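You operate a simulated robot arm through the tools that you are given. There is no shell and no other tool.

You are at the controls of a simulated robot arm. One attempt, no reset.

TASK
Press the green finished cap's spout home, then check its height and put it back in its well.
Fine: use the lever press; leave its slide out and the gauge arm aside. Where these are worked on the way, their far stop is far enough and under half their travel is too little: gauge arm.
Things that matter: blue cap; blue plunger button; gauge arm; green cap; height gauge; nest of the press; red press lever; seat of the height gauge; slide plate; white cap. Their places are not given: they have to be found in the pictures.

Only the result counts: the job must be done as asked and must still hold three seconds after the hand-in. Knocking over, shifting, dropping, spilling or breaking anything else fails it. Lids that push on must go on centred and level and be pressed home; caps that screw on are set level and turned clockwise until they are tight.

THE ROBOT
A 6-joint arm with a two-finger parallel gripper, fixed in place. Base frame: the origin is at the foot of the arm, x ahead of it, y to its left, z up; the work surface is at about z = 0.86. Readings come in m, degrees, newtons and seconds.
With the tool pointing down near the work surface it reaches from about 0.3 to 0.66 m from the base axis. Its first joint turns from -115.0 to 115.0 degrees. Payload 3.43 kg.
The tool frame sits at the grasp point between the pads (the TCP): z along the fingers, y along the line on which they close. The tips reach 0.034 m beyond it. The gripper opens to 0.128 m. The fingers are 0.024 m wide and 0.012 m thick; the gripper's body (0.048 by 0.13 m) begins 0.096 m behind the TCP.
Orientation is that of the tool frame in the base frame, as [roll, pitch, yaw] about the fixed x, y, z axes, in that order (R = Rz(yaw) Ry(pitch) Rx(roll)). With the fingers straight down and closing along the base's y, the tool's x points along the base's -x, its y along +y and its z along -z.

THE INTERFACE
- The arm moves only by the tool send_rows. Its argument "rows" is a list of rows, each a list of 7 numbers: the turn, a rotation vector about the tool's x, y, z in units of 60 degrees (1.0 is 60 degrees), then the shift along the tool's x, y, z in units of 500 mm (1.0 is 500 mm), then the gripper command, from -1 (shut) to 1 (fully open), values between in proportion. In form: [[wx, wy, wz, dx, dy, dz, jaw], ...]. A call has 1 to 20 rows; each row is the pose to reach, as a shift and turn from the pose commanded when the call began, along the tool's axes at that moment. A call with a number of a shift or a turn outside -1 to 1 is refused whole. A row lasts 0.2 s, in which the tool goes at most 0.05 m and 8.6 degrees; a call with a longer step from one row to the next is refused whole, and so is a gripper value outside its range. A pose out of reach is approached as far as the arm can. The call stops where the force on the tool passes 50 N (or 10 N more than at its start, if that is more) or the arm is blocked; 0.2 s more then pass. The fingers move at their own pace (about 0.153 m/s each) and stop on an object; they squeeze with about 31 N. The grip force told is the motor's: it shows also when the fingers shut on nothing. Time passes only in rows, and 0.2 s behind the last, so rows that repeat a pose let the fingers close. The reply holds the time, the measured pose of the TCP, the force on the tool along the base axes, the opening and the grip force, in the units named above and with some noise, with the torque about the TCP (base axes, N m) and any sound that the robot's microphone picked up.
- Cameras (640 x 400 px; columns grow to the right, rows downward): "scene" is fixed at [0.0684, -0.4988, 1.6114]; the picture's right is [0.48, -0.88, 0.00], its down [-0.73, -0.40, -0.56] and it looks along [0.49, 0.27, -0.83] (base axes); focal length 286 px, centre (320, 200). "wrist" rides on the gripper at [0.076, -0.011, -0.16] in the tool frame; the picture's right is [0.15, 0.99, 0.00], its down [-0.88, 0.13, -0.46] and it looks along [-0.45, 0.07, 0.89] (tool axes); focal length 234 px, centre (320, 200).
- snapshot(camera): a new picture of that camera. The clock stands still meanwhile.
- lift_body(by): slides the trunk up (or, below 0, down) by that many m; the arm rides with it, the base frame stays. It gives what a move gives, with no picture.
- probe_pixels(camera, pixels): for up to 12 pixels [column, row] of the newest picture of that camera ("zoom" is the newest enlarged one), the place [x, y, z] in the base frame of the surface seen there, good to about 0.002 m, but the place of the scene camera against the robot may be out by one fixed shift of up to 0.025 m in any direction. The clock stands still meanwhile.
- zoom(camera, box): a new picture of the part [left, top, right, bottom] of that camera's present view, enlarged. The clock stands still meanwhile.
- job_done(): hands the job in; it is judged then, once.

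Leave the gripper open and the arm clear of the work at the hand-in unless told otherwise.

The tools are called by a JSON object that holds its "op" and its "data". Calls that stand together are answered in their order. send_rows: Moves the arm, as the interface text tells. Its arguments: {"type":"object","properties":{"rows":{"type":"array","items":{"type":"array","items":{"type":"number"}}}},"required":["rows"]} The other tools are called the same way: lift_body (by) slides the trunk up or down; snapshot (camera) takes a picture; probe_pixels (camera, pixels) gives the place of the surface under pixels of a picture; zoom (camera, box) takes an enlarged picture of a part of a camera's view; job_done () hands the job in.

At the start:

```text
clock: 0.0
tcp_pos: [0.2649, -0.323, 1.3395]
tool_rot: [-179.9, 0.0, -180.0]
ft_force: [0.4, 0.2, -0.8]
moment: [0.04, -0.02, -0.02]
finger_gap: 0.1281
finger_force: 0.1
trunk travel left (down, up): [-0.925, 0.065]
```

scene: 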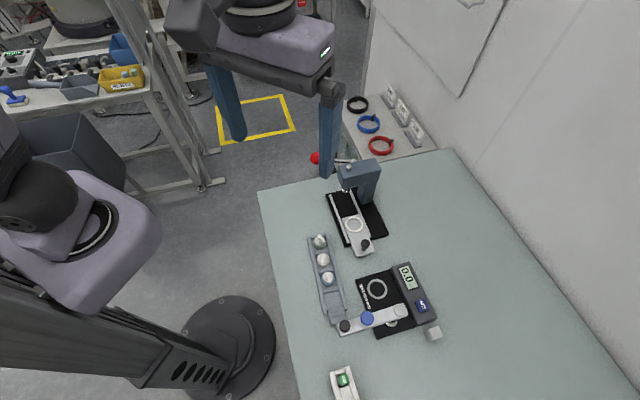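
wrist: 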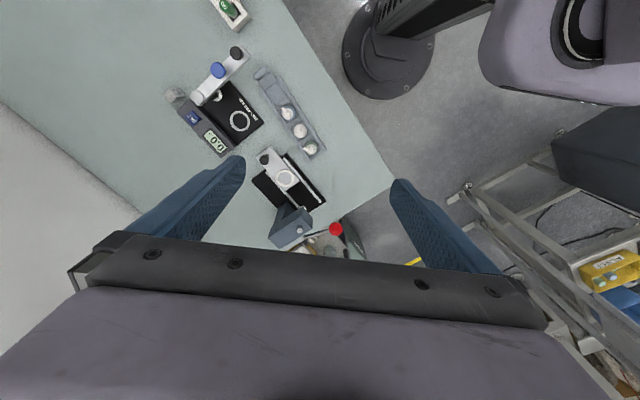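

I see the press (around 355,215), a rack with three caps (around 322,260), the height gauge (around 390,295) and a green thing at (343,380). I'll zoom in on each of them.

{"op": "zoom", "data": {"camera": "scene", "box": [290, 140, 410, 260]}}

{"op": "zoom", "data": {"camera": "scene", "box": [290, 220, 450, 340]}}

{"op": "zoom", "data": {"camera": "scene", "box": [300, 320, 400, 400]}}

{"op": "zoom", "data": {"camera": "wrist", "box": [150, 0, 390, 260]}}

```text
3.33 times, centred on (350, 200) of scene
```

zoom: 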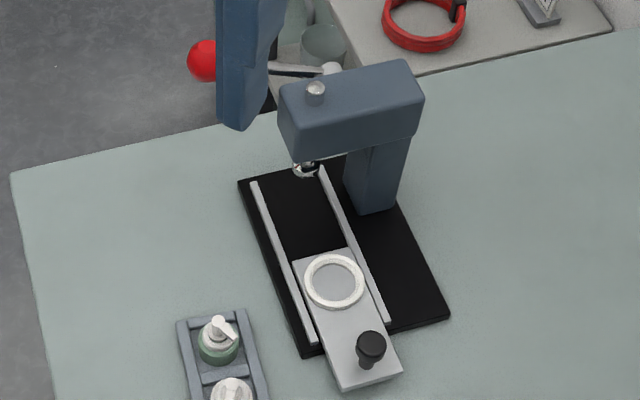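

```text
3.33 times, centred on (370, 280) of scene
```

zoom: 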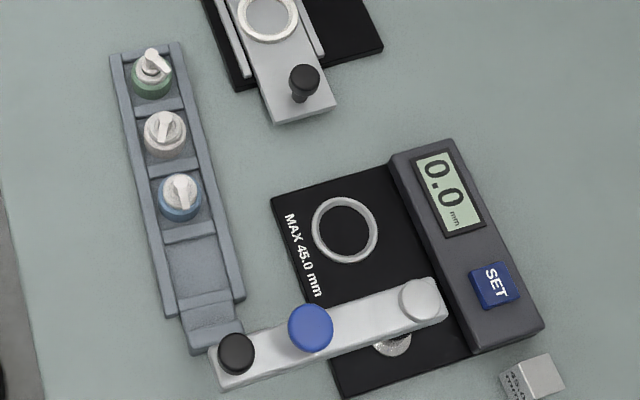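

```text
5.00 times, centred on (350, 360) of scene
```

zoom: 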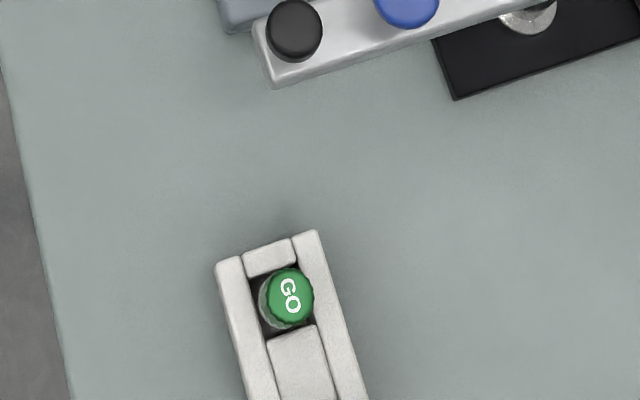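

```text
1.54 times, centred on (270, 130) of wrist
```

zoom: 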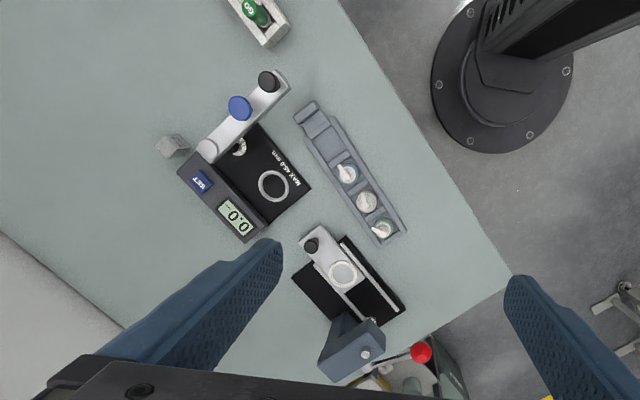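

The green cap with a spout sits in the far well of the rack, and the white and blue caps are beside it. I'll probe the key points in the wrist picture, since the scene camera may carry an offset.

{"op": "probe_pixels", "data": {"camera": "wrist", "pixels": [[310, 149], [300, 131], [288, 114], [264, 74], [240, 121], [217, 70], [236, 53], [197, 99], [284, 179], [265, 158], [335, 229], [290, 225]]}}

{"op": "probe_pixels", "data": {"camera": "scene", "pixels": [[320, 241], [323, 260], [328, 278], [335, 315], [376, 289], [367, 318], [345, 326], [399, 311], [354, 225], [365, 244], [316, 158], [353, 172]]}}

```text
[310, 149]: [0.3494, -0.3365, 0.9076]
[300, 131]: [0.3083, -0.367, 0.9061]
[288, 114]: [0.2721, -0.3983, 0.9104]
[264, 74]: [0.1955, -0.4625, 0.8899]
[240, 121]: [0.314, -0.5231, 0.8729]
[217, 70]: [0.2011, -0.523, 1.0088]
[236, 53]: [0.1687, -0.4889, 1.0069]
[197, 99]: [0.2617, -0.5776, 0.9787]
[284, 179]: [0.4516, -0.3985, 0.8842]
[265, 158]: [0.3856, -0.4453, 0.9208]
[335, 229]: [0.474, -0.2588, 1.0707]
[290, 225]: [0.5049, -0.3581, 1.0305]
```

```text
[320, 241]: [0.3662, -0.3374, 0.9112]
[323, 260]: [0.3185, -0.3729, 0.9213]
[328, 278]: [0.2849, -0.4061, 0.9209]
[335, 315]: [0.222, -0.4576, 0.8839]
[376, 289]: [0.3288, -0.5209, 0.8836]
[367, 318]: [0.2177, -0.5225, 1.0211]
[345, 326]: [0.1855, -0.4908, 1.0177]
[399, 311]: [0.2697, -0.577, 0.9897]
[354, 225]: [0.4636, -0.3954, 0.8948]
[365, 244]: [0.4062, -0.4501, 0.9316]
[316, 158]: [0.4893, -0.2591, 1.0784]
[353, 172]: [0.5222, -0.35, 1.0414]
```

The scene camera is off by about (+0.014, 0, +0.011). I'll move the hand lower for close wrist views of the press.

{"op": "send_rows", "data": {"rows": [[0, 0, 0, -0.0175, -0.0385, 0.06, 1], [0, 0, 0, -0.035, -0.077, 0.12, 1], [0, 0, 0, -0.0525, -0.1155, 0.18, 1], [0, 0, 0, -0.07, -0.154, 0.24, 1]]}}

{"op": "snapshot", "data": {"camera": "wrist"}}

{"op": "snapshot", "data": {"camera": "scene"}}

```text
clock: 1.0
tcp_pos: [0.3002, -0.4004, 1.2186]
tool_rot: [-180.0, 0.0, -180.0]
ft_force: [0.3, -0.1, 0.3]
moment: [0.04, 0.03, -0.02]
finger_gap: 0.1283
finger_force: 0.1
trunk travel left (down, up): [-0.925, 0.065]
```

```text
taken
```

wrist: 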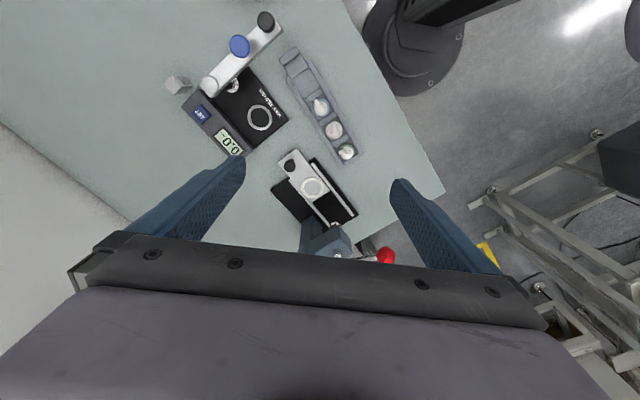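

```text
taken
```

scene: 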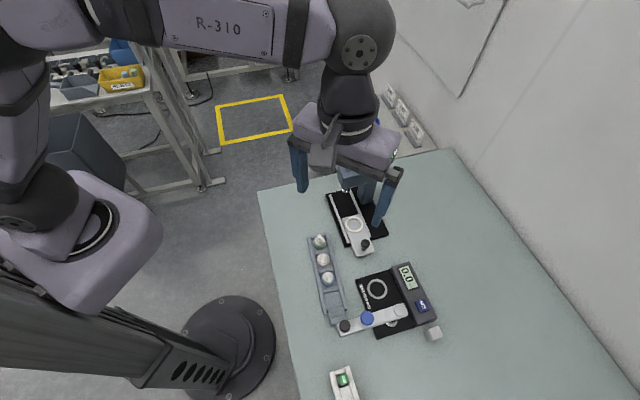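

The press, rack and gauge are all in view. I'll zoom in on each.

{"op": "zoom", "data": {"camera": "wrist", "box": [250, 130, 410, 270]}}

{"op": "zoom", "data": {"camera": "wrist", "box": [260, 60, 380, 160]}}

{"op": "zoom", "data": {"camera": "wrist", "box": [160, 0, 320, 160]}}

```text
2.86 times, centred on (330, 200) of wrist
```

zoom: 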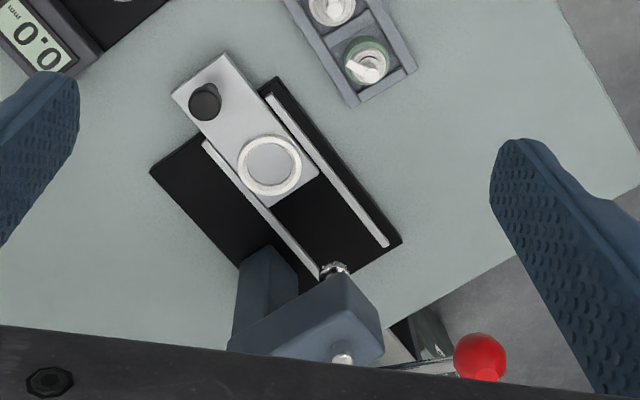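

```text
4.00 times, centred on (320, 110) of wrist
```

zoom: 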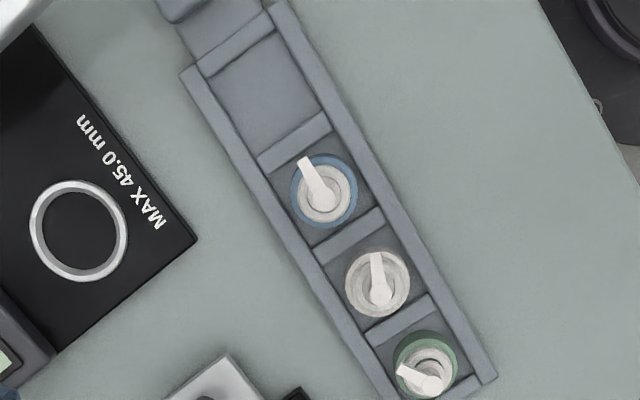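

```text
2.50 times, centred on (240, 80) of wrist
```

zoom: 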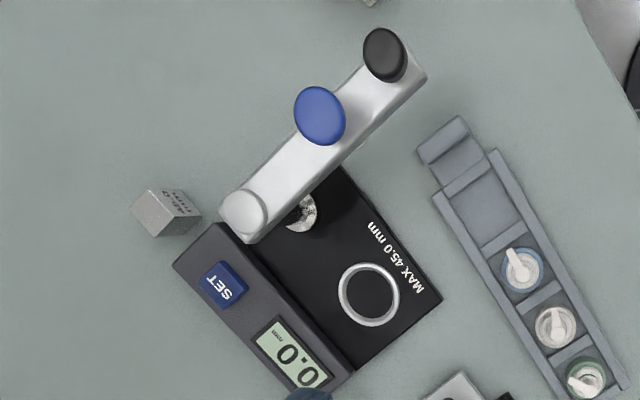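

I want a closer view of the rack, so I'll move the hand to about (0.24, -0.35, 1.08).

{"op": "send_rows", "data": {"rows": [[0, 0, 0, 0.03, 0.025, 0.07, 1], [0, 0, 0, 0.06, 0.05, 0.14, 1], [0, 0, 0, 0.09, 0.075, 0.21, 1], [0, 0, 0, 0.12, 0.1, 0.28, 1]]}}

{"op": "snapshot", "data": {"camera": "wrist"}}

```text
clock: 2.0
tcp_pos: [0.2377, -0.3495, 1.08]
tool_rot: [-179.9, 0.0, -180.0]
ft_force: [-0.2, 0.1, 0.7]
moment: [0.02, -0.01, 0.0]
finger_gap: 0.128
finger_force: 0.1
trunk travel left (down, up): [-0.925, 0.065]
```

```text
taken
```

wrist: 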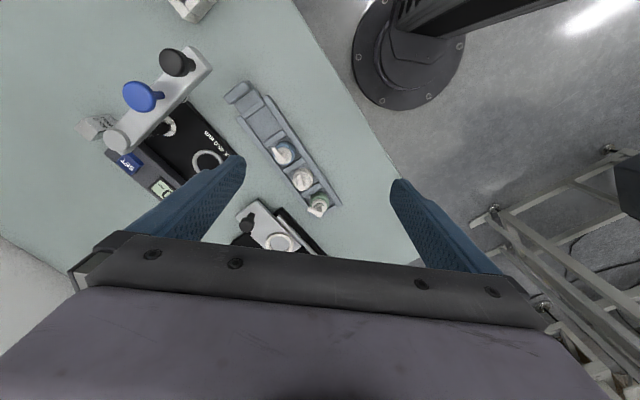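

{"op": "zoom", "data": {"camera": "wrist", "box": [240, 130, 360, 230]}}

```text
4.00 times, centred on (300, 180) of wrist
```

zoom: 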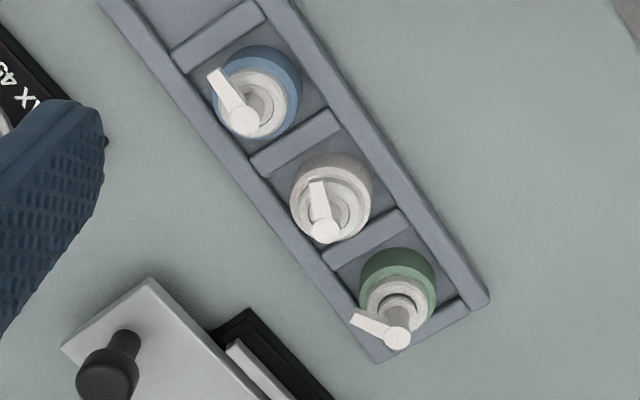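

The green cap's spout stands proud, above the others. I'll probe details: the spout tops, cap bodies, rails and floor.

{"op": "probe_pixels", "data": {"camera": "zoom", "pixels": [[398, 338], [358, 319], [398, 258], [375, 300], [430, 300], [365, 225], [420, 220], [320, 265], [385, 350], [470, 310], [345, 270], [560, 250]]}}

{"op": "probe_pixels", "data": {"camera": "zoom", "pixels": [[324, 230], [318, 185], [335, 160], [300, 200], [355, 200], [243, 120], [216, 75], [262, 55], [300, 140], [215, 40], [450, 325], [400, 290]]}}

```text
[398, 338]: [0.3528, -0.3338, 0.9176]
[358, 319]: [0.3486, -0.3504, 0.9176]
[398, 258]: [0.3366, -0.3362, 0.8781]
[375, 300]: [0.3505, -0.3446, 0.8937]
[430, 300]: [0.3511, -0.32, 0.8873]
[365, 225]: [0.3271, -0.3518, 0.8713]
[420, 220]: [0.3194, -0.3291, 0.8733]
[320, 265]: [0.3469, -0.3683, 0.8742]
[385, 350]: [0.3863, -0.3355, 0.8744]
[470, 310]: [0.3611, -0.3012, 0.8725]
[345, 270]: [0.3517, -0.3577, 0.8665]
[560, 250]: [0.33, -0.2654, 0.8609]
```

```text
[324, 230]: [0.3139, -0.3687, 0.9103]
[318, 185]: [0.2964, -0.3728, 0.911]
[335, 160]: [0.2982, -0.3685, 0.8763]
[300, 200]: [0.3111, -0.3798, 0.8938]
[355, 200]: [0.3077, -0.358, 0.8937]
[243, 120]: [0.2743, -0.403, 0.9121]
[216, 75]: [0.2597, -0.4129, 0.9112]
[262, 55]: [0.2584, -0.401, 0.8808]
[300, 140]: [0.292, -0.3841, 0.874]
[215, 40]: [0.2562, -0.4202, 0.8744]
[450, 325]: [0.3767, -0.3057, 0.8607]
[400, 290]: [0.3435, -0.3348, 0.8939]
```

The green spout is at z 0.918 against 0.911 for the others, so it needs pressing down by about 6.5 mm. Next I'll turn the hand to line up with the rack and press, then look at the press.

{"op": "send_rows", "data": {"rows": [[0, 0, -0.138, -0.049, -0.05, -0.06, 1], [0, 0, -0.276, -0.098, -0.1, -0.09, 1], [0, 0, -0.414, -0.146, -0.15, -0.12, 1], [0, 0, -0.552, -0.195, -0.2, -0.14, 1], [0, 0, -0.69, -0.244, -0.251, -0.14, 1]]}}

{"op": "snapshot", "data": {"camera": "wrist"}}

```text
clock: 3.2
tcp_pos: [0.3612, -0.4742, 1.1466]
tool_rot: [179.7, 0.0, -138.3]
ft_force: [-0.3, 0.0, -0.1]
moment: [0.0, 0.04, 0.02]
finger_gap: 0.1283
finger_force: 0.0
trunk travel left (down, up): [-0.925, 0.065]
```

```text
taken
```

wrist: 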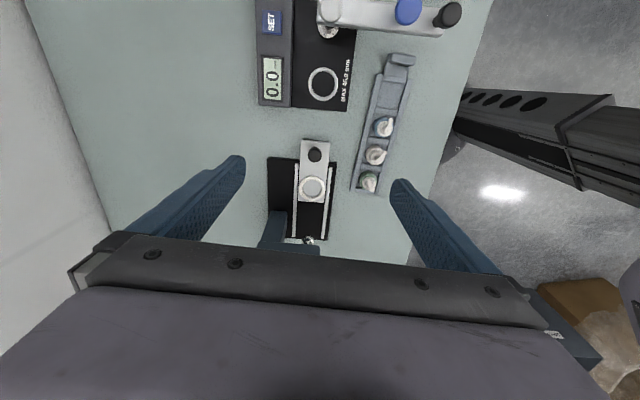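

{"op": "zoom", "data": {"camera": "wrist", "box": [255, 130, 375, 250]}}

{"op": "probe_pixels", "data": {"camera": "wrist", "pixels": [[312, 178], [312, 199], [301, 188], [323, 188], [312, 188], [315, 155], [302, 141], [328, 142], [296, 235], [325, 235], [331, 165], [270, 160]]}}

{"op": "probe_pixels", "data": {"camera": "wrist", "pixels": [[322, 68], [322, 101], [307, 84], [338, 84], [322, 84], [408, 12], [447, 15], [330, 33], [327, 10], [272, 85], [270, 20], [345, 108]]}}

```text
3.33 times, centred on (315, 190) of wrist
```

zoom: 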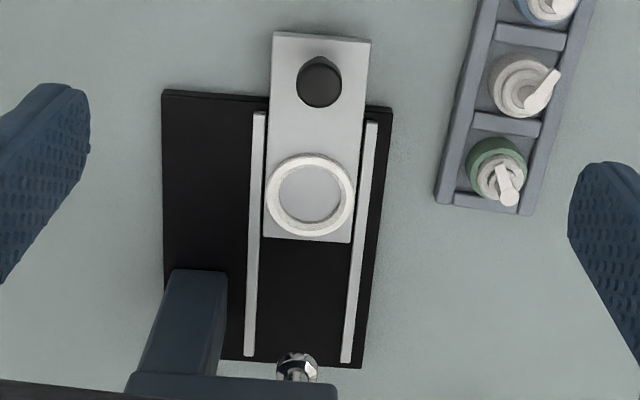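

```text
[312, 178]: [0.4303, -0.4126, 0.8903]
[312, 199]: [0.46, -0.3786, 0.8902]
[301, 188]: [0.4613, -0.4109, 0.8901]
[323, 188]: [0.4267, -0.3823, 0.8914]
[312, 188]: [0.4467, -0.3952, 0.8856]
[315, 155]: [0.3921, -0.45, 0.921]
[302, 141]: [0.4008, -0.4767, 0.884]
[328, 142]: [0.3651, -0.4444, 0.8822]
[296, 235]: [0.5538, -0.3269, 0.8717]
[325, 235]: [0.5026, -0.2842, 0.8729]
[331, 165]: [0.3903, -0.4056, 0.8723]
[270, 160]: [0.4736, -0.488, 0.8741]
```

```text
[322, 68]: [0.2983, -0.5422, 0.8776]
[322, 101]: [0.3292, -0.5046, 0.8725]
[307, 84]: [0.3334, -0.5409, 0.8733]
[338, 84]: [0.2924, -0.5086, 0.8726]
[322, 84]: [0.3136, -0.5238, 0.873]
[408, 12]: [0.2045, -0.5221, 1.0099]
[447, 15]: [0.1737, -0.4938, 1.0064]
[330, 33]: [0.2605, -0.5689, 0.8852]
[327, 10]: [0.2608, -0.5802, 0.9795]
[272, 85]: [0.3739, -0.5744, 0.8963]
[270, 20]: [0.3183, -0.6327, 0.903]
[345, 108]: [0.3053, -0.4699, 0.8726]
```

The nest centre is about (0.445, -0.396), with its ring top at 0.890. The seat centre is about (0.3135, -0.524). Now I'll look at the press head and lever from the scene camera.

{"op": "zoom", "data": {"camera": "scene", "box": [280, 120, 420, 260]}}

{"op": "zoom", "data": {"camera": "wrist", "box": [300, 110, 340, 150]}}

```text
2.86 times, centred on (350, 190) of scene
```

zoom: 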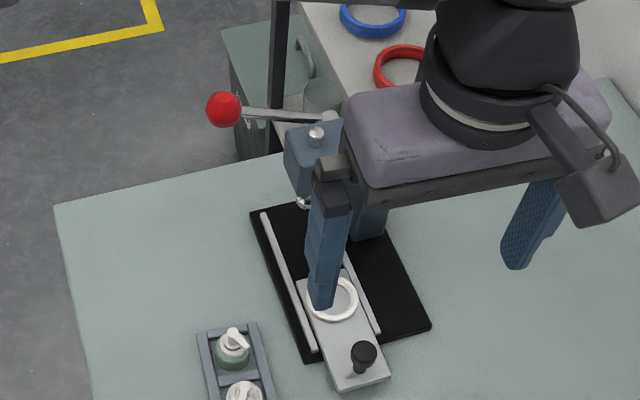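

```text
10.00 times, centred on (320, 130) of wrist
```

zoom: 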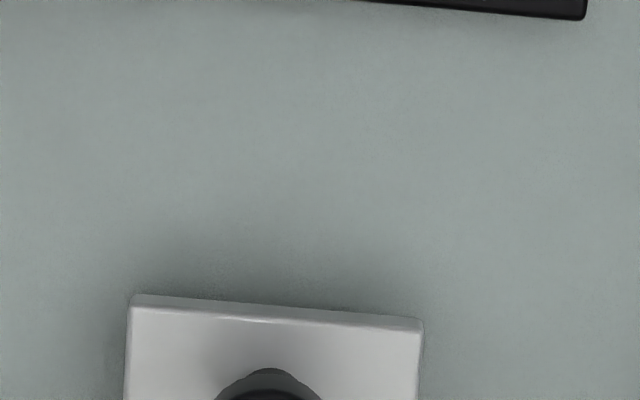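

The lever rod runs from behind the head out to the red ball at zoom (223,110). I'll move the hand out to the left so the scene camera sees the press unobstructed.

{"op": "send_rows", "data": {"rows": [[0, 0, 0, -0.022, 0.0853, -0.015, 1], [0, 0, 0, -0.044, 0.1706, -0.03, 1], [0, 0, 0, -0.066, 0.256, -0.045, 1], [0, 0, 0, -0.088, 0.341, -0.06, 1], [0, 0, 0, -0.11, 0.426, -0.075, 1], [0, 0, 0, -0.132, 0.512, -0.09, 1], [0, 0, 0, -0.154, 0.597, -0.106, 1]]}}

{"op": "zoom", "data": {"camera": "scene", "box": [300, 140, 400, 220]}}

```text
clock: 4.8
tcp_pos: [0.222, -0.1972, 1.2021]
tool_rot: [-179.8, 0.0, -138.6]
ft_force: [-0.3, 0.3, -0.5]
moment: [-0.03, -0.06, 0.02]
finger_gap: 0.1279
finger_force: 0.0
trunk travel left (down, up): [-0.925, 0.065]
```

```text
5.00 times, centred on (350, 180) of scene
```

zoom: 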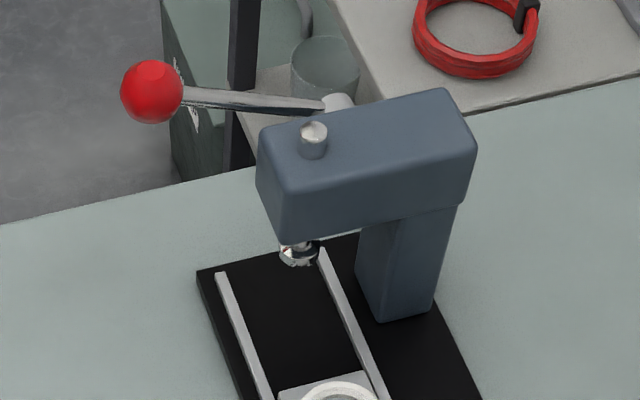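

{"op": "probe_pixels", "data": {"camera": "zoom", "pixels": [[150, 90], [200, 97], [250, 100], [300, 105], [337, 103], [313, 130], [298, 255], [270, 150], [285, 215], [460, 150], [430, 105], [400, 310]]}}

{"op": "snapshot", "data": {"camera": "wrist"}}

```text
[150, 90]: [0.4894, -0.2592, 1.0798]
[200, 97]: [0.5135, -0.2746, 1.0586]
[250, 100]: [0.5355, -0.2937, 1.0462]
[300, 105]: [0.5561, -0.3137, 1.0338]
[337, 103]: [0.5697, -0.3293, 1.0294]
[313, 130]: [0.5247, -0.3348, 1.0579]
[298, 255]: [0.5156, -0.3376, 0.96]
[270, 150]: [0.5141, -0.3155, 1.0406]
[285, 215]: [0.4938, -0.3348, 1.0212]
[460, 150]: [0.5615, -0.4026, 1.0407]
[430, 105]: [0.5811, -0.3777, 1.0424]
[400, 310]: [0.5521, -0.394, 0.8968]
```

```text
taken
```

wrist: 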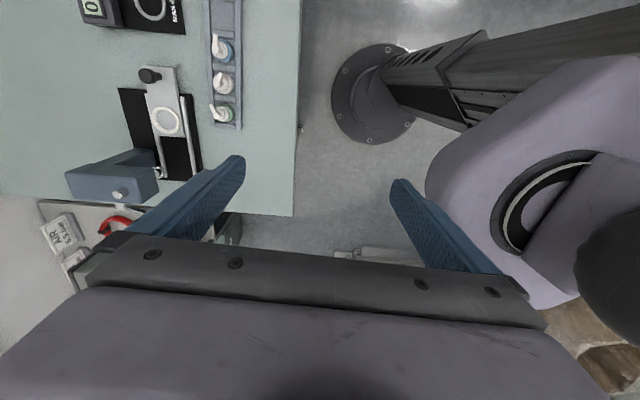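

The ram is near (0.506, -0.333), and the lever pivot is behind the head at about (0.556, -0.329, 1.018) after correction. To get the slide axis precisely, I'll zoom the wrist view of the press.

{"op": "zoom", "data": {"camera": "wrist", "box": [60, 50, 220, 210]}}

```text
2.50 times, centred on (140, 130) of wrist
```

zoom: 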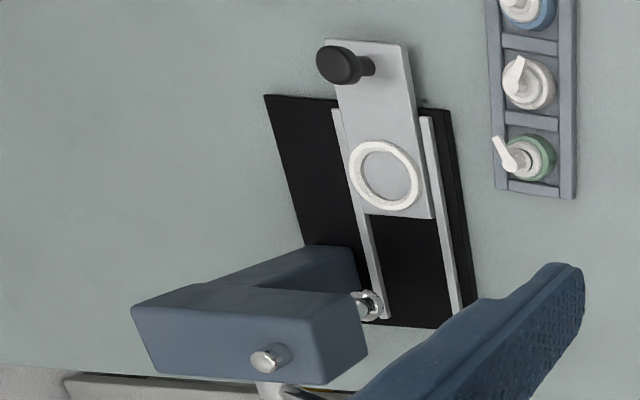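

{"op": "probe_pixels", "data": {"camera": "zoom", "pixels": [[425, 122], [455, 305], [337, 115], [384, 312], [413, 215], [404, 45], [329, 44], [356, 211], [339, 62], [262, 360], [370, 292], [300, 320]]}}

{"op": "probe_pixels", "data": {"camera": "zoom", "pixels": [[384, 146], [386, 206], [354, 178], [418, 170], [384, 176], [138, 322], [365, 348], [505, 165], [498, 140], [536, 140], [552, 158], [527, 178]]}}

```text
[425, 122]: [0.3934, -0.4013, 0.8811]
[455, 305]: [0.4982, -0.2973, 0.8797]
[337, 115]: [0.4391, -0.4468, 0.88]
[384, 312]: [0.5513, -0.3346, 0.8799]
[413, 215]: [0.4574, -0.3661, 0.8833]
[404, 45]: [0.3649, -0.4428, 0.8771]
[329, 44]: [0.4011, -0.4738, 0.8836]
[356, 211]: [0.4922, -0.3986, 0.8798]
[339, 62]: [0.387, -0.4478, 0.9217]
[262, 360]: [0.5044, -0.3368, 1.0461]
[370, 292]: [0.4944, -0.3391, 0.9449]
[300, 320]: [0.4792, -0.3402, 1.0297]
```

```text
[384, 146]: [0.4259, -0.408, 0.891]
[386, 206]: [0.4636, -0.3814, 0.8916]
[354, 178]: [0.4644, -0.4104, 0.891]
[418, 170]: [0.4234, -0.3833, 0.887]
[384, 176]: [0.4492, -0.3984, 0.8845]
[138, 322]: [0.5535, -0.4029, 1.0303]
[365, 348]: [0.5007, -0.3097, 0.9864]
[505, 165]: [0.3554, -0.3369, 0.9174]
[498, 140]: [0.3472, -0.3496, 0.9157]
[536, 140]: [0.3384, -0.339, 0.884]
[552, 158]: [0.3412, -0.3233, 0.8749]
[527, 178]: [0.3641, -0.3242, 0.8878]
```

The rails run at exactly 45°, so the press axis is 45° and a yaw of -135° suits both the rack and the nest. The nest is at (0.4446, -0.396) and the ram at about (0.505, -0.337), so travel is about 84 mm. I'll move above the green cap at about (0.3535, -0.335) with the jaws half open.

{"op": "send_rows", "data": {"rows": [[0, 0, -0.06, -0.004, -0.0952, 0, 0], [0, 0, -0.06, -0.0075, -0.1903, 0, 0], [0, 0, -0.06, -0.0113, -0.2855, 0, 0], [0, 0, -0.06, -0.015, -0.3806, 0, 0], [0, 0, -0.06, -0.015, -0.3806, 0.099, 0], [0, 0, -0.06, -0.015, -0.3806, 0.198, 0], [0, 0, -0.06, -0.015, -0.3806, 0.297, 0], [0, 0, -0.06, -0.015, -0.3806, 0.39, 0]]}}

{"op": "snapshot", "data": {"camera": "wrist"}}

```text
clock: 6.6
tcp_pos: [0.3536, -0.341, 1.0073]
tool_rot: [-180.0, 0.0, -134.9]
ft_force: [-0.1, -0.1, -0.2]
moment: [0.04, 0.04, -0.01]
finger_gap: 0.064
finger_force: 0.0
trunk travel left (down, up): [-0.925, 0.065]
```

```text
taken
```

wrist: 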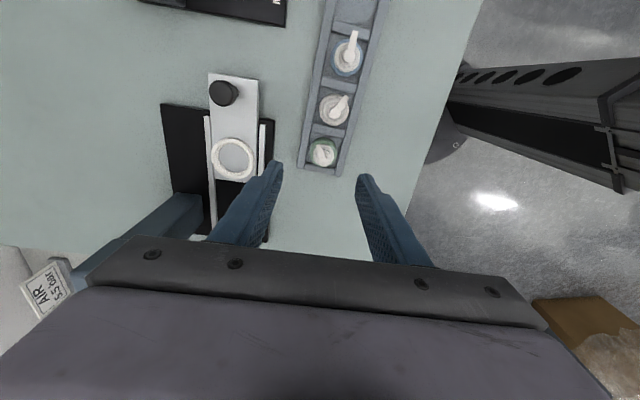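

The cap is at about (322,152) in this view. I'll let the arm settle, re-read the pose and probe the cap up close.

{"op": "send_rows", "data": {"rows": [[0, 0, 0, 0, 0, 0, 0]]}}

{"op": "zoom", "data": {"camera": "wrist", "box": [282, 120, 362, 190]}}

```text
clock: 7.0
tcp_pos: [0.3527, -0.3402, 1.0074]
tool_rot: [-180.0, 0.0, -134.9]
ft_force: [-0.5, 0.0, 0.4]
moment: [0.02, 0.03, -0.01]
finger_gap: 0.0642
finger_force: 0.1
trunk travel left (down, up): [-0.925, 0.065]
```

```text
5.71 times, centred on (322, 155) of wrist
```

zoom: 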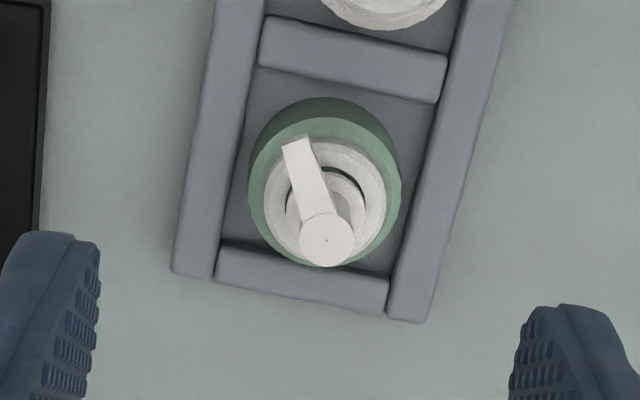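

{"op": "probe_pixels", "data": {"camera": "zoom", "pixels": [[326, 240], [296, 145], [258, 190], [394, 190], [325, 128], [325, 112], [270, 200], [380, 215], [430, 190], [205, 200], [350, 290], [375, 165]]}}

```text
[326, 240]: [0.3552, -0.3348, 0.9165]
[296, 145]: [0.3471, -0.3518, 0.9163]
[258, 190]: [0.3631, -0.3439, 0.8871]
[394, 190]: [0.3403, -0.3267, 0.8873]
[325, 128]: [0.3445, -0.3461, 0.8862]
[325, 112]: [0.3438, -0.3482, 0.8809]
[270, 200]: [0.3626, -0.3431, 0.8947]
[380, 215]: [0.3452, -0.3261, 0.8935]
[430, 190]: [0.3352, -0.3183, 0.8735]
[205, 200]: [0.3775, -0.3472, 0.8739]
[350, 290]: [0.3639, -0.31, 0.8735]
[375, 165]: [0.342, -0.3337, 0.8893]
```

The cap centre is about (0.3541, -0.3344), its body is about 33 mm across with the top at z 0.887, and the rails top out at 0.8735. I'll shift by +5 mm along u and +3.5 mm along n, go down to TCP z 0.911, then close.

{"op": "send_rows", "data": {"rows": [[0, 0, 0, -0.0102, 0.007, 0.05, 0], [0, 0, 0, -0.0102, 0.007, 0.11, 0], [0, 0, 0, -0.0102, 0.007, 0.16, 0], [0, 0, 0, -0.0102, 0.007, 0.192, 0], [0, 0, 0, -0.0102, 0.007, 0.192, 0]]}}

{"op": "snapshot", "data": {"camera": "wrist"}}

```text
clock: 8.2
tcp_pos: [0.3536, -0.3324, 0.9102]
tool_rot: [180.0, 0.0, -135.0]
ft_force: [-0.6, -0.5, 0.5]
moment: [0.01, 0.01, -0.02]
finger_gap: 0.064
finger_force: 0.0
trunk travel left (down, up): [-0.925, 0.065]
```

```text
taken
```

wrist: 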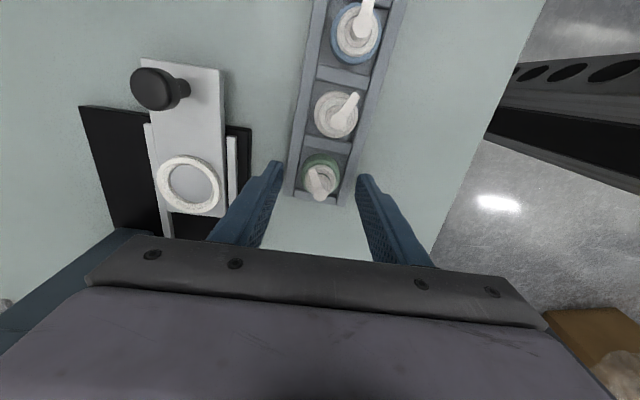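

The cap at (321,182) is centred between the tips at (280,…) and (358,…). Closing now.

{"op": "send_rows", "data": {"rows": [[0, 0, 0, 0, 0, 0, -0.4], [0, 0, 0, 0, 0, 0, -1], [0, 0, 0, 0, 0, 0, -1], [0, 0, 0, 0, 0, 0, -1]]}}

{"op": "zoom", "data": {"camera": "wrist", "box": [270, 130, 370, 220]}}

```text
clock: 9.2
tcp_pos: [0.3533, -0.3325, 0.9112]
tool_rot: [-180.0, 0.0, -135.0]
ft_force: [-0.1, -0.3, -0.3]
moment: [0.0, 0.02, -0.01]
finger_gap: 0.0294
finger_force: 10.2
trunk travel left (down, up): [-0.925, 0.065]
```

```text
4.44 times, centred on (320, 175) of wrist
```

zoom: 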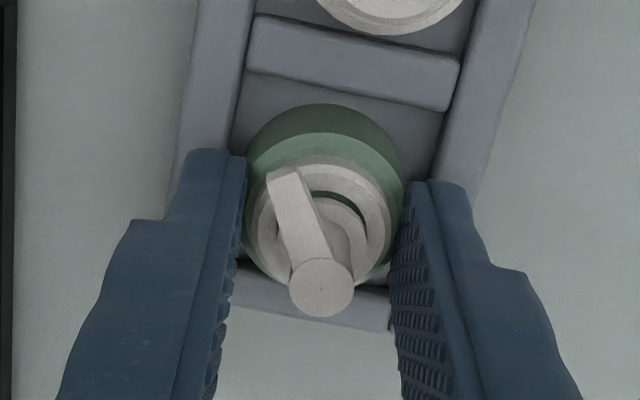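

The gap reads 29.4 mm and the grip force is still building, so I'll hold a bit longer.

{"op": "send_rows", "data": {"rows": [[0, 0, 0, 0, 0, 0, -1], [0, 0, 0, 0, 0, 0, -1], [0, 0, 0, 0, 0, 0, -1]]}}

```text
clock: 10.0
tcp_pos: [0.3547, -0.3335, 0.9111]
tool_rot: [-179.9, -0.1, -135.0]
ft_force: [-0.1, -1.1, -1.9]
moment: [-0.03, 0.0, -0.02]
finger_gap: 0.0294
finger_force: 9.7
trunk travel left (down, up): [-0.925, 0.065]
```

The grip is steady at 29.4 mm, so I'll lift straight up slowly.

{"op": "send_rows", "data": {"rows": [[0, 0, 0, 0, 0, -0.02, -1], [0, 0, 0, 0, 0, -0.06, -1], [0, 0, 0, 0, 0, -0.12, -1], [0, 0, 0, 0, 0, -0.18, -1], [0, 0, 0, 0, 0, -0.18, -1]]}}

{"op": "zoom", "data": {"camera": "wrist", "box": [270, 120, 370, 220]}}

{"op": "snapshot", "data": {"camera": "wrist"}}

{"op": "snapshot", "data": {"camera": "scene"}}

```text
clock: 11.2
tcp_pos: [0.3545, -0.3317, 1.0006]
tool_rot: [180.0, 0.0, -135.0]
ft_force: [0.2, -1.0, -0.7]
moment: [-0.01, -0.02, 0.01]
finger_gap: 0.0296
finger_force: 10.2
trunk travel left (down, up): [-0.925, 0.065]
```

```text
4.00 times, centred on (320, 170) of wrist
```

zoom: 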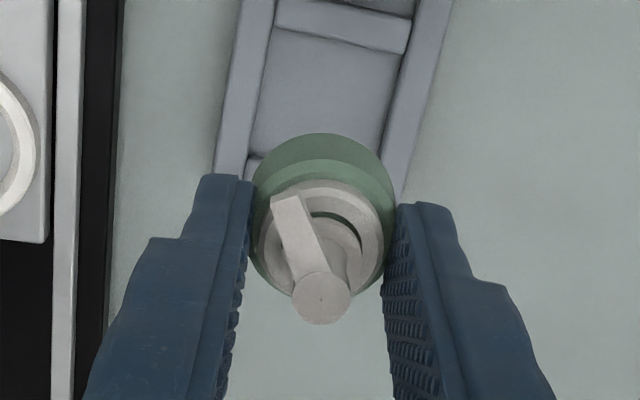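

```text
taken
```

wrist: 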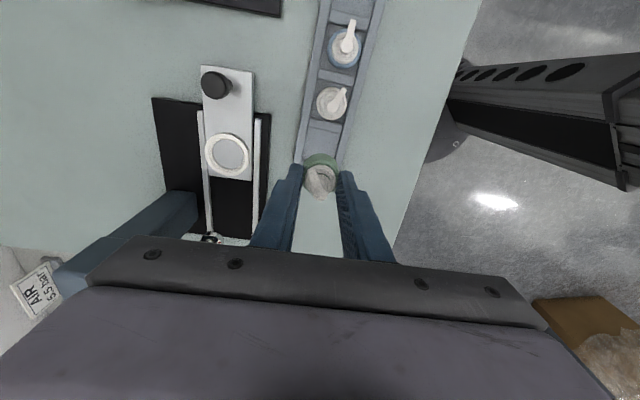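

```text
taken
```

scene: 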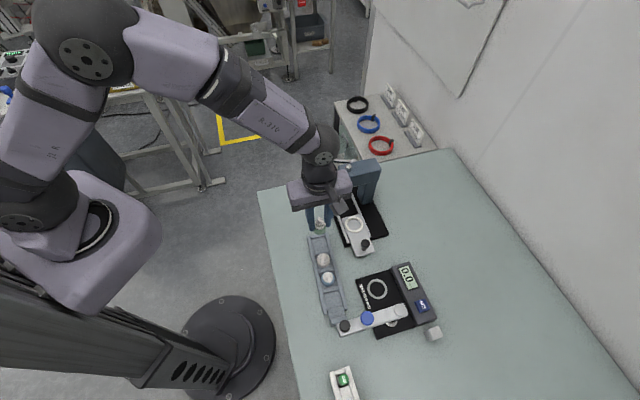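

The cap is held. I'll measure where its axis sits relative to the TCP.

{"op": "probe_pixels", "data": {"camera": "zoom", "pixels": [[321, 298], [322, 310], [300, 298], [342, 298], [318, 137], [318, 165], [262, 205], [385, 205], [290, 205], [325, 145], [270, 160], [370, 150]]}}

{"op": "probe_pixels", "data": {"camera": "wrist", "pixels": [[228, 133], [229, 175], [206, 154], [249, 153], [228, 153], [214, 84]]}}

```text
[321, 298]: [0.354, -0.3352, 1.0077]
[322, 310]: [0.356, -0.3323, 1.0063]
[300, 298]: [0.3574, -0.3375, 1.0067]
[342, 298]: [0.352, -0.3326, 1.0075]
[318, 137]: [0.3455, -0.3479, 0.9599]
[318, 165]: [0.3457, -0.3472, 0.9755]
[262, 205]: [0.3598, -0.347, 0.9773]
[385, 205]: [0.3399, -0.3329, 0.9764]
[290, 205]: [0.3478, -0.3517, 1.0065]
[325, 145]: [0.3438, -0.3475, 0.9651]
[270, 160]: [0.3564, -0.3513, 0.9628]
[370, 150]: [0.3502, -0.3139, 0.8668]
```

```text
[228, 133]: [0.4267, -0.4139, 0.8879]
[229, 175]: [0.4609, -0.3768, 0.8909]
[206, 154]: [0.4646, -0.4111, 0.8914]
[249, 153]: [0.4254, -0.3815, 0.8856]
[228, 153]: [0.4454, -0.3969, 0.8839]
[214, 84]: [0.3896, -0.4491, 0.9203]
```

The cap axis is at (0.3543, -0.335) and the nest at (0.4445, -0.396). I'll carry the cap over the nest at this height and check alignment.

{"op": "send_rows", "data": {"rows": [[0, 0, 0, -0.0137, -0.0713, 0, -1], [0, 0, 0, -0.0275, -0.1425, 0, -1], [0, 0, 0, -0.0412, -0.2138, 0, -1], [0, 0, 0, -0.0412, -0.2138, 0.06, -1], [0, 0, 0, -0.0412, -0.2138, 0.08, -1], [0, 0, 0, -0.0412, -0.2138, 0.08, -1]]}}

{"op": "zoom", "data": {"camera": "wrist", "box": [260, 90, 380, 220]}}

```text
clock: 12.6
tcp_pos: [0.4454, -0.3942, 0.96]
tool_rot: [-180.0, 0.0, -134.8]
ft_force: [0.2, 0.4, 0.2]
moment: [-0.01, 0.01, 0.01]
finger_gap: 0.0295
finger_force: 10.1
trunk travel left (down, up): [-0.925, 0.065]
```

```text
3.08 times, centred on (320, 155) of wrist
```

zoom: 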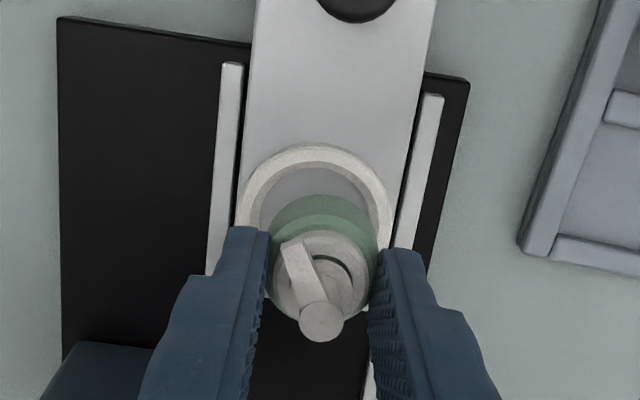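

{"op": "probe_pixels", "data": {"camera": "zoom", "pixels": [[320, 322], [319, 198], [320, 215], [316, 155], [316, 172], [247, 210], [382, 210], [262, 190], [370, 195], [230, 150], [415, 170], [290, 180]]}}

```text
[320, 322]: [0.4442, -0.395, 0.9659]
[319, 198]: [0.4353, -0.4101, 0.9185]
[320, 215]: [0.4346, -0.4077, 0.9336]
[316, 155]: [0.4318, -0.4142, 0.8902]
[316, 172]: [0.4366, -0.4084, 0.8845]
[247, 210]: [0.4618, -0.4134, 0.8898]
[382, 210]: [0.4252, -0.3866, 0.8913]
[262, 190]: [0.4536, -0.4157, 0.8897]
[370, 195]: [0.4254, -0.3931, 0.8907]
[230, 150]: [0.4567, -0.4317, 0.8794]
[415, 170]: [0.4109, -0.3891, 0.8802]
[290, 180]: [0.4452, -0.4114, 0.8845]
```

I need a finer alignment check, so I'll zoom in tighter.

{"op": "zoom", "data": {"camera": "wrist", "box": [290, 125, 350, 175]}}

```text
8.00 times, centred on (320, 150) of wrist
```

zoom: 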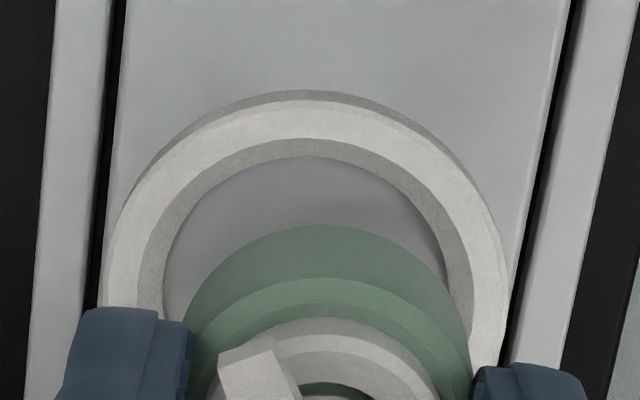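

{"op": "probe_pixels", "data": {"camera": "zoom", "pixels": [[307, 104], [307, 134], [112, 270], [142, 270], [470, 270], [498, 270], [200, 150], [410, 150], [307, 162], [325, 230], [195, 310], [450, 290]]}}

```text
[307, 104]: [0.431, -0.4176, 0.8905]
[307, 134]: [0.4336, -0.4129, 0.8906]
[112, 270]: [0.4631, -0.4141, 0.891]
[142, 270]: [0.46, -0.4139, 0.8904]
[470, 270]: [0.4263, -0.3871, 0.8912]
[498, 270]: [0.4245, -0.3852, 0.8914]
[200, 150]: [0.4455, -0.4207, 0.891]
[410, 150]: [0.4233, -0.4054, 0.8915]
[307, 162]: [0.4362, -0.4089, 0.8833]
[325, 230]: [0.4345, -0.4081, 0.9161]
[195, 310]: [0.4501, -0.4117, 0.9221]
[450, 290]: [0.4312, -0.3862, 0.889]
```

The ring has a tapered mouth, and the cap sits about 2 mm too far toward +n (right in the picture). I'll shift -2.2 mm in n and lower until the cap is just above the ring.

{"op": "send_rows", "data": {"rows": [[0, 0, 0, 0, -0.0044, 0, -1], [0, 0, 0, 0, -0.0044, 0.02, -1], [0, 0, 0, 0, -0.0044, 0.04, -1], [0, 0, 0, 0, -0.0044, 0.04, -1]]}}

{"op": "zoom", "data": {"camera": "wrist", "box": [280, 130, 360, 200]}}

```text
clock: 13.6
tcp_pos: [0.4473, -0.395, 0.9407]
tool_rot: [-180.0, 0.0, -134.9]
ft_force: [-0.6, 0.3, -0.7]
moment: [0.01, 0.0, -0.02]
finger_gap: 0.0315
finger_force: 9.8
trunk travel left (down, up): [-0.925, 0.065]
```

```text
5.71 times, centred on (320, 165) of wrist
```

zoom: 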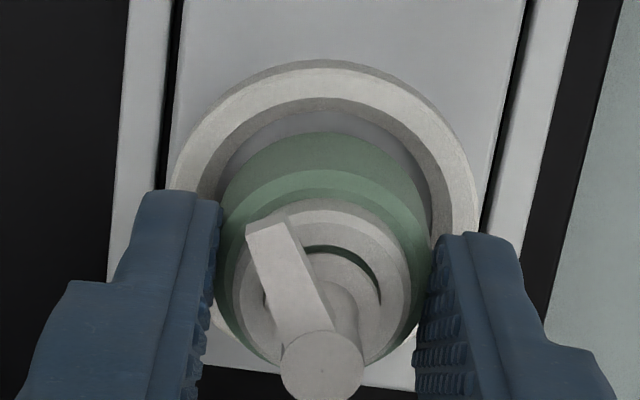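

The cap is now centred in the ring: ring centre column about 324, cap about 323. I'll lower slowly and watch the force.

{"op": "send_rows", "data": {"rows": [[0, 0, 0, 0, 0, 0.008, -1], [0, 0, 0, 0, 0, 0.016, -1], [0, 0, 0, 0, 0, 0.016, -1]]}}

```text
clock: 14.4
tcp_pos: [0.4469, -0.3953, 0.9321]
tool_rot: [180.0, 0.0, -134.8]
ft_force: [0.6, -0.2, 0.9]
moment: [0.01, 0.0, 0.05]
finger_gap: 0.0314
finger_force: 10.0
trunk travel left (down, up): [-0.925, 0.065]
```

{"op": "send_rows", "data": {"rows": [[0, 0, 0, 0, 0, 0.003, -1], [0, 0, 0, 0, 0, 0.006, -1], [0, 0, 0, 0, 0, 0.006, -1]]}}

{"op": "zoom", "data": {"camera": "wrist", "box": [280, 130, 360, 200]}}

```text
clock: 15.2
tcp_pos: [0.4475, -0.3939, 0.9292]
tool_rot: [180.0, 0.0, -135.0]
ft_force: [0.3, 0.6, 0.1]
moment: [-0.02, -0.03, 0.02]
finger_gap: 0.0315
finger_force: 10.0
trunk travel left (down, up): [-0.925, 0.065]
```

```text
5.71 times, centred on (320, 165) of wrist
```

zoom: 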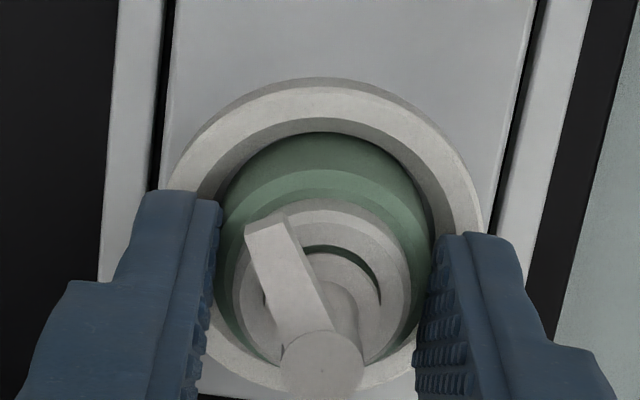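

The cap is in the ring but there's no contact force yet. Down in 1 mm steps.

{"op": "send_rows", "data": {"rows": [[0, 0, 0, 0, 0, 0.002, -1], [0, 0, 0, 0, 0, 0.004, -1], [0, 0, 0, 0, 0, 0.004, -1]]}}

```text
clock: 16.0
tcp_pos: [0.4468, -0.3961, 0.9282]
tool_rot: [-179.9, 0.0, -135.0]
ft_force: [-0.9, 0.2, 3.1]
moment: [0.02, -0.01, -0.01]
finger_gap: 0.0314
finger_force: 10.2
trunk travel left (down, up): [-0.925, 0.065]
```

{"op": "send_rows", "data": {"rows": [[0, 0, 0, 0, 0, 0.002, -1], [0, 0, 0, 0, 0, 0.002, -1]]}}

```text
clock: 16.6
tcp_pos: [0.446, -0.396, 0.9277]
tool_rot: [-179.8, 0.1, -134.9]
ft_force: [-0.3, 0.6, 6.8]
moment: [0.01, 0.0, 0.0]
finger_gap: 0.0318
finger_force: 10.1
trunk travel left (down, up): [-0.925, 0.065]
```

The cap is resting on the nest floor (6.8 N). I'll open the fingers to about 56 mm and rise.

{"op": "send_rows", "data": {"rows": [[0, 0, 0, 0, 0, 0, -0.12], [0, 0, 0, 0, 0, 0, -0.12], [0, 0, 0, 0, 0, -0.04, -0.12], [0, 0, 0, 0, 0, -0.1, -0.12], [0, 0, 0, 0, 0, -0.18, -0.12], [0, 0, 0, 0, 0, -0.18, -0.12]]}}

{"op": "snapshot", "data": {"camera": "wrist"}}

{"op": "zoom", "data": {"camera": "wrist", "box": [270, 80, 370, 180]}}

```text
clock: 18.0
tcp_pos: [0.4438, -0.3961, 1.0171]
tool_rot: [179.9, 0.0, -134.9]
ft_force: [0.3, -0.4, -0.1]
moment: [0.0, -0.02, 0.04]
finger_gap: 0.0563
finger_force: 0.0
trunk travel left (down, up): [-0.925, 0.065]
```

```text
taken
```

wrist: 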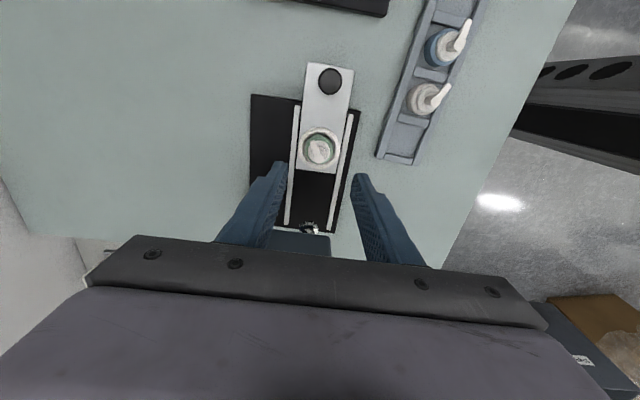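

```text
4.00 times, centred on (320, 130) of wrist
```

zoom: 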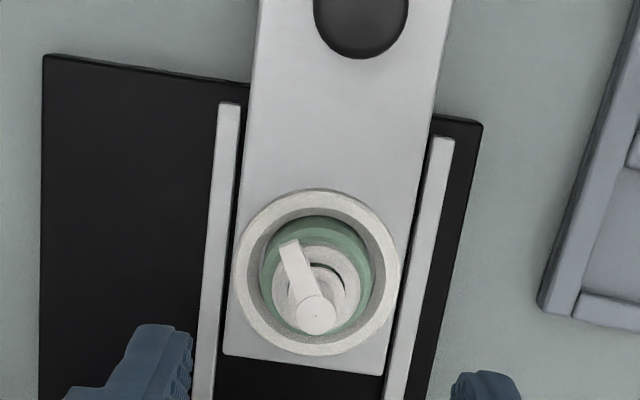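

The cap sits well inside the ring. I'll probe the cap height and the knob position.

{"op": "probe_pixels", "data": {"camera": "zoom", "pixels": [[316, 315], [285, 255], [360, 25], [360, 50], [330, 25], [393, 25], [360, 8], [340, 120], [318, 224]]}}

{"op": "probe_pixels", "data": {"camera": "wrist", "pixels": [[330, 68], [330, 80], [330, 92], [319, 80], [341, 80], [307, 63], [352, 70], [337, 169], [298, 166]]}}

```text
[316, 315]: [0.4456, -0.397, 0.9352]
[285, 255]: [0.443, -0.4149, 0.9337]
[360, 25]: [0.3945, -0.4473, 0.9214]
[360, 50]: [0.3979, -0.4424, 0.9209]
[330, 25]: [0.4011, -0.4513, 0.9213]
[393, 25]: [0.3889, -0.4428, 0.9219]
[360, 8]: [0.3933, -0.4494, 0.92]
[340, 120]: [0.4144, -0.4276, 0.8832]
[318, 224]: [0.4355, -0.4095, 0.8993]
```

```text
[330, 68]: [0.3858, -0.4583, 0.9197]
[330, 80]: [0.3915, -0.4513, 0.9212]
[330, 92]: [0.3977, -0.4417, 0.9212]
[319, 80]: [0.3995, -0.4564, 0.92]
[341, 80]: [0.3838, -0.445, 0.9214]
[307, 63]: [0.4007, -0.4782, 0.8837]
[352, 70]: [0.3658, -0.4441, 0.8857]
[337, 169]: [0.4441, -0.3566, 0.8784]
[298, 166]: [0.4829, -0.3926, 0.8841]
```

The knob centre is (0.3918, -0.4503) with its top at 0.921, on the slide's centreline. I'll move back over the knob and down around it.

{"op": "send_rows", "data": {"rows": [[0, 0, 0, 0.08, 0, 0, -0.3], [0, 0, 0, 0.155, 0, 0, -0.3], [0, 0, 0, 0.155, 0, 0.06, -0.3], [0, 0, 0, 0.155, 0, 0.12, -0.3], [0, 0, 0, 0.155, 0, 0.17, -0.3], [0, 0, 0, 0.155, 0, 0.17, -0.3]]}}

{"op": "snapshot", "data": {"camera": "wrist"}}

```text
clock: 19.4
tcp_pos: [0.3919, -0.4497, 0.933]
tool_rot: [-179.9, 0.0, -135.0]
ft_force: [0.7, 0.3, -0.3]
moment: [0.02, -0.01, 0.01]
finger_gap: 0.0449
finger_force: 0.0
trunk travel left (down, up): [-0.925, 0.065]
```

```text
taken
```

wrist: 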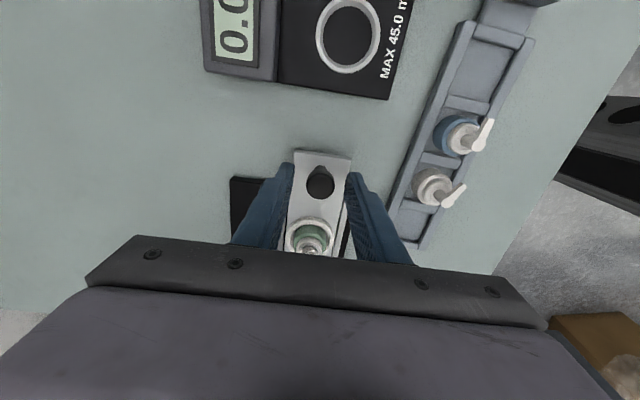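

The knob at (320,183) is centred between the fingers. Down 6 mm, then close on it.

{"op": "send_rows", "data": {"rows": [[0, 0, 0, 0, 0, 0.012, -0.3], [0, 0, 0, 0, 0, 0.012, -0.6], [0, 0, 0, 0, 0, 0.012, -1], [0, 0, 0, 0, 0, 0.012, -1], [0, 0, 0, 0, 0, 0.012, -1]]}}

```text
clock: 20.6
tcp_pos: [0.3913, -0.4505, 0.9271]
tool_rot: [180.0, 0.0, -135.0]
ft_force: [-0.3, 0.6, 0.7]
moment: [-0.02, 0.05, 0.02]
finger_gap: 0.0231
finger_force: 45.4
trunk travel left (down, up): [-0.925, 0.065]
```

The knob is gripped at 23 mm. Pushing the slide inward along +u, 75 mm first.

{"op": "send_rows", "data": {"rows": [[0, 0, 0, -0.01, 0, 0, -1], [0, 0, 0, -0.03, 0, 0, -1], [0, 0, 0, -0.06, 0, 0, -1], [0, 0, 0, -0.09, 0, 0, -1], [0, 0, 0, -0.12, 0, 0, -1], [0, 0, 0, -0.14, 0, 0, -1], [0, 0, 0, -0.15, 0, 0, -1], [0, 0, 0, -0.15, 0, 0, -1]]}}

{"op": "snapshot", "data": {"camera": "wrist"}}

{"op": "zoom", "data": {"camera": "scene", "box": [300, 130, 420, 250]}}

```text
clock: 22.4
tcp_pos: [0.4448, -0.398, 0.9273]
tool_rot: [-179.8, 0.0, -134.8]
ft_force: [1.6, -0.5, 7.4]
moment: [-0.07, 0.14, -0.07]
finger_gap: 0.0231
finger_force: 44.7
trunk travel left (down, up): [-0.925, 0.065]
```

```text
taken
```

wrist: 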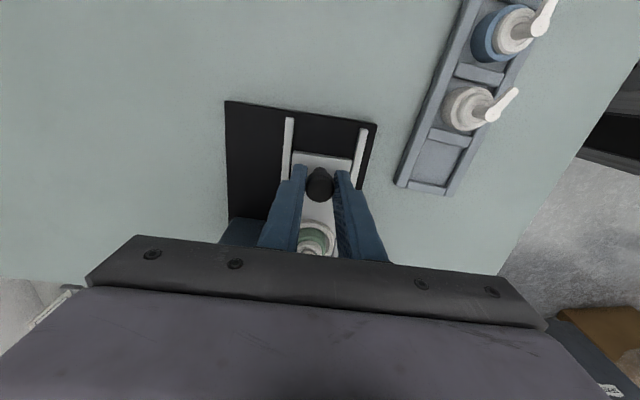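

```text
3.33 times, centred on (360, 190) of scene
```

zoom: 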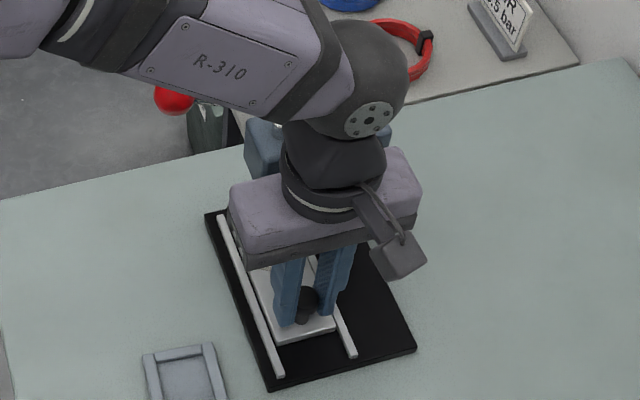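

The slide has moved 75 mm freely. Continuing in small steps to the stop.

{"op": "send_rows", "data": {"rows": [[0, 0, 0, -0.006, 0, 0, -1], [0, 0, 0, -0.012, 0, 0, -1], [0, 0, 0, -0.012, 0, 0, -1]]}}

{"op": "send_rows", "data": {"rows": [[0, 0, 0, -0.004, 0, 0, -1], [0, 0, 0, -0.008, 0, 0, -1], [0, 0, 0, -0.008, 0, 0, -1]]}}

```text
clock: 23.2
tcp_pos: [0.4483, -0.3917, 0.927]
tool_rot: [-179.8, 0.0, -135.0]
ft_force: [4.2, -2.3, 11.5]
moment: [0.1, 0.03, 0.08]
finger_gap: 0.0231
finger_force: 45.3
trunk travel left (down, up): [-0.925, 0.065]
```

```text
clock: 24.0
tcp_pos: [0.4517, -0.3901, 0.9269]
tool_rot: [-179.8, -0.1, -135.0]
ft_force: [4.2, -3.9, 16.4]
moment: [0.26, -0.03, 0.01]
finger_gap: 0.0233
finger_force: 45.2
trunk travel left (down, up): [-0.925, 0.065]
```

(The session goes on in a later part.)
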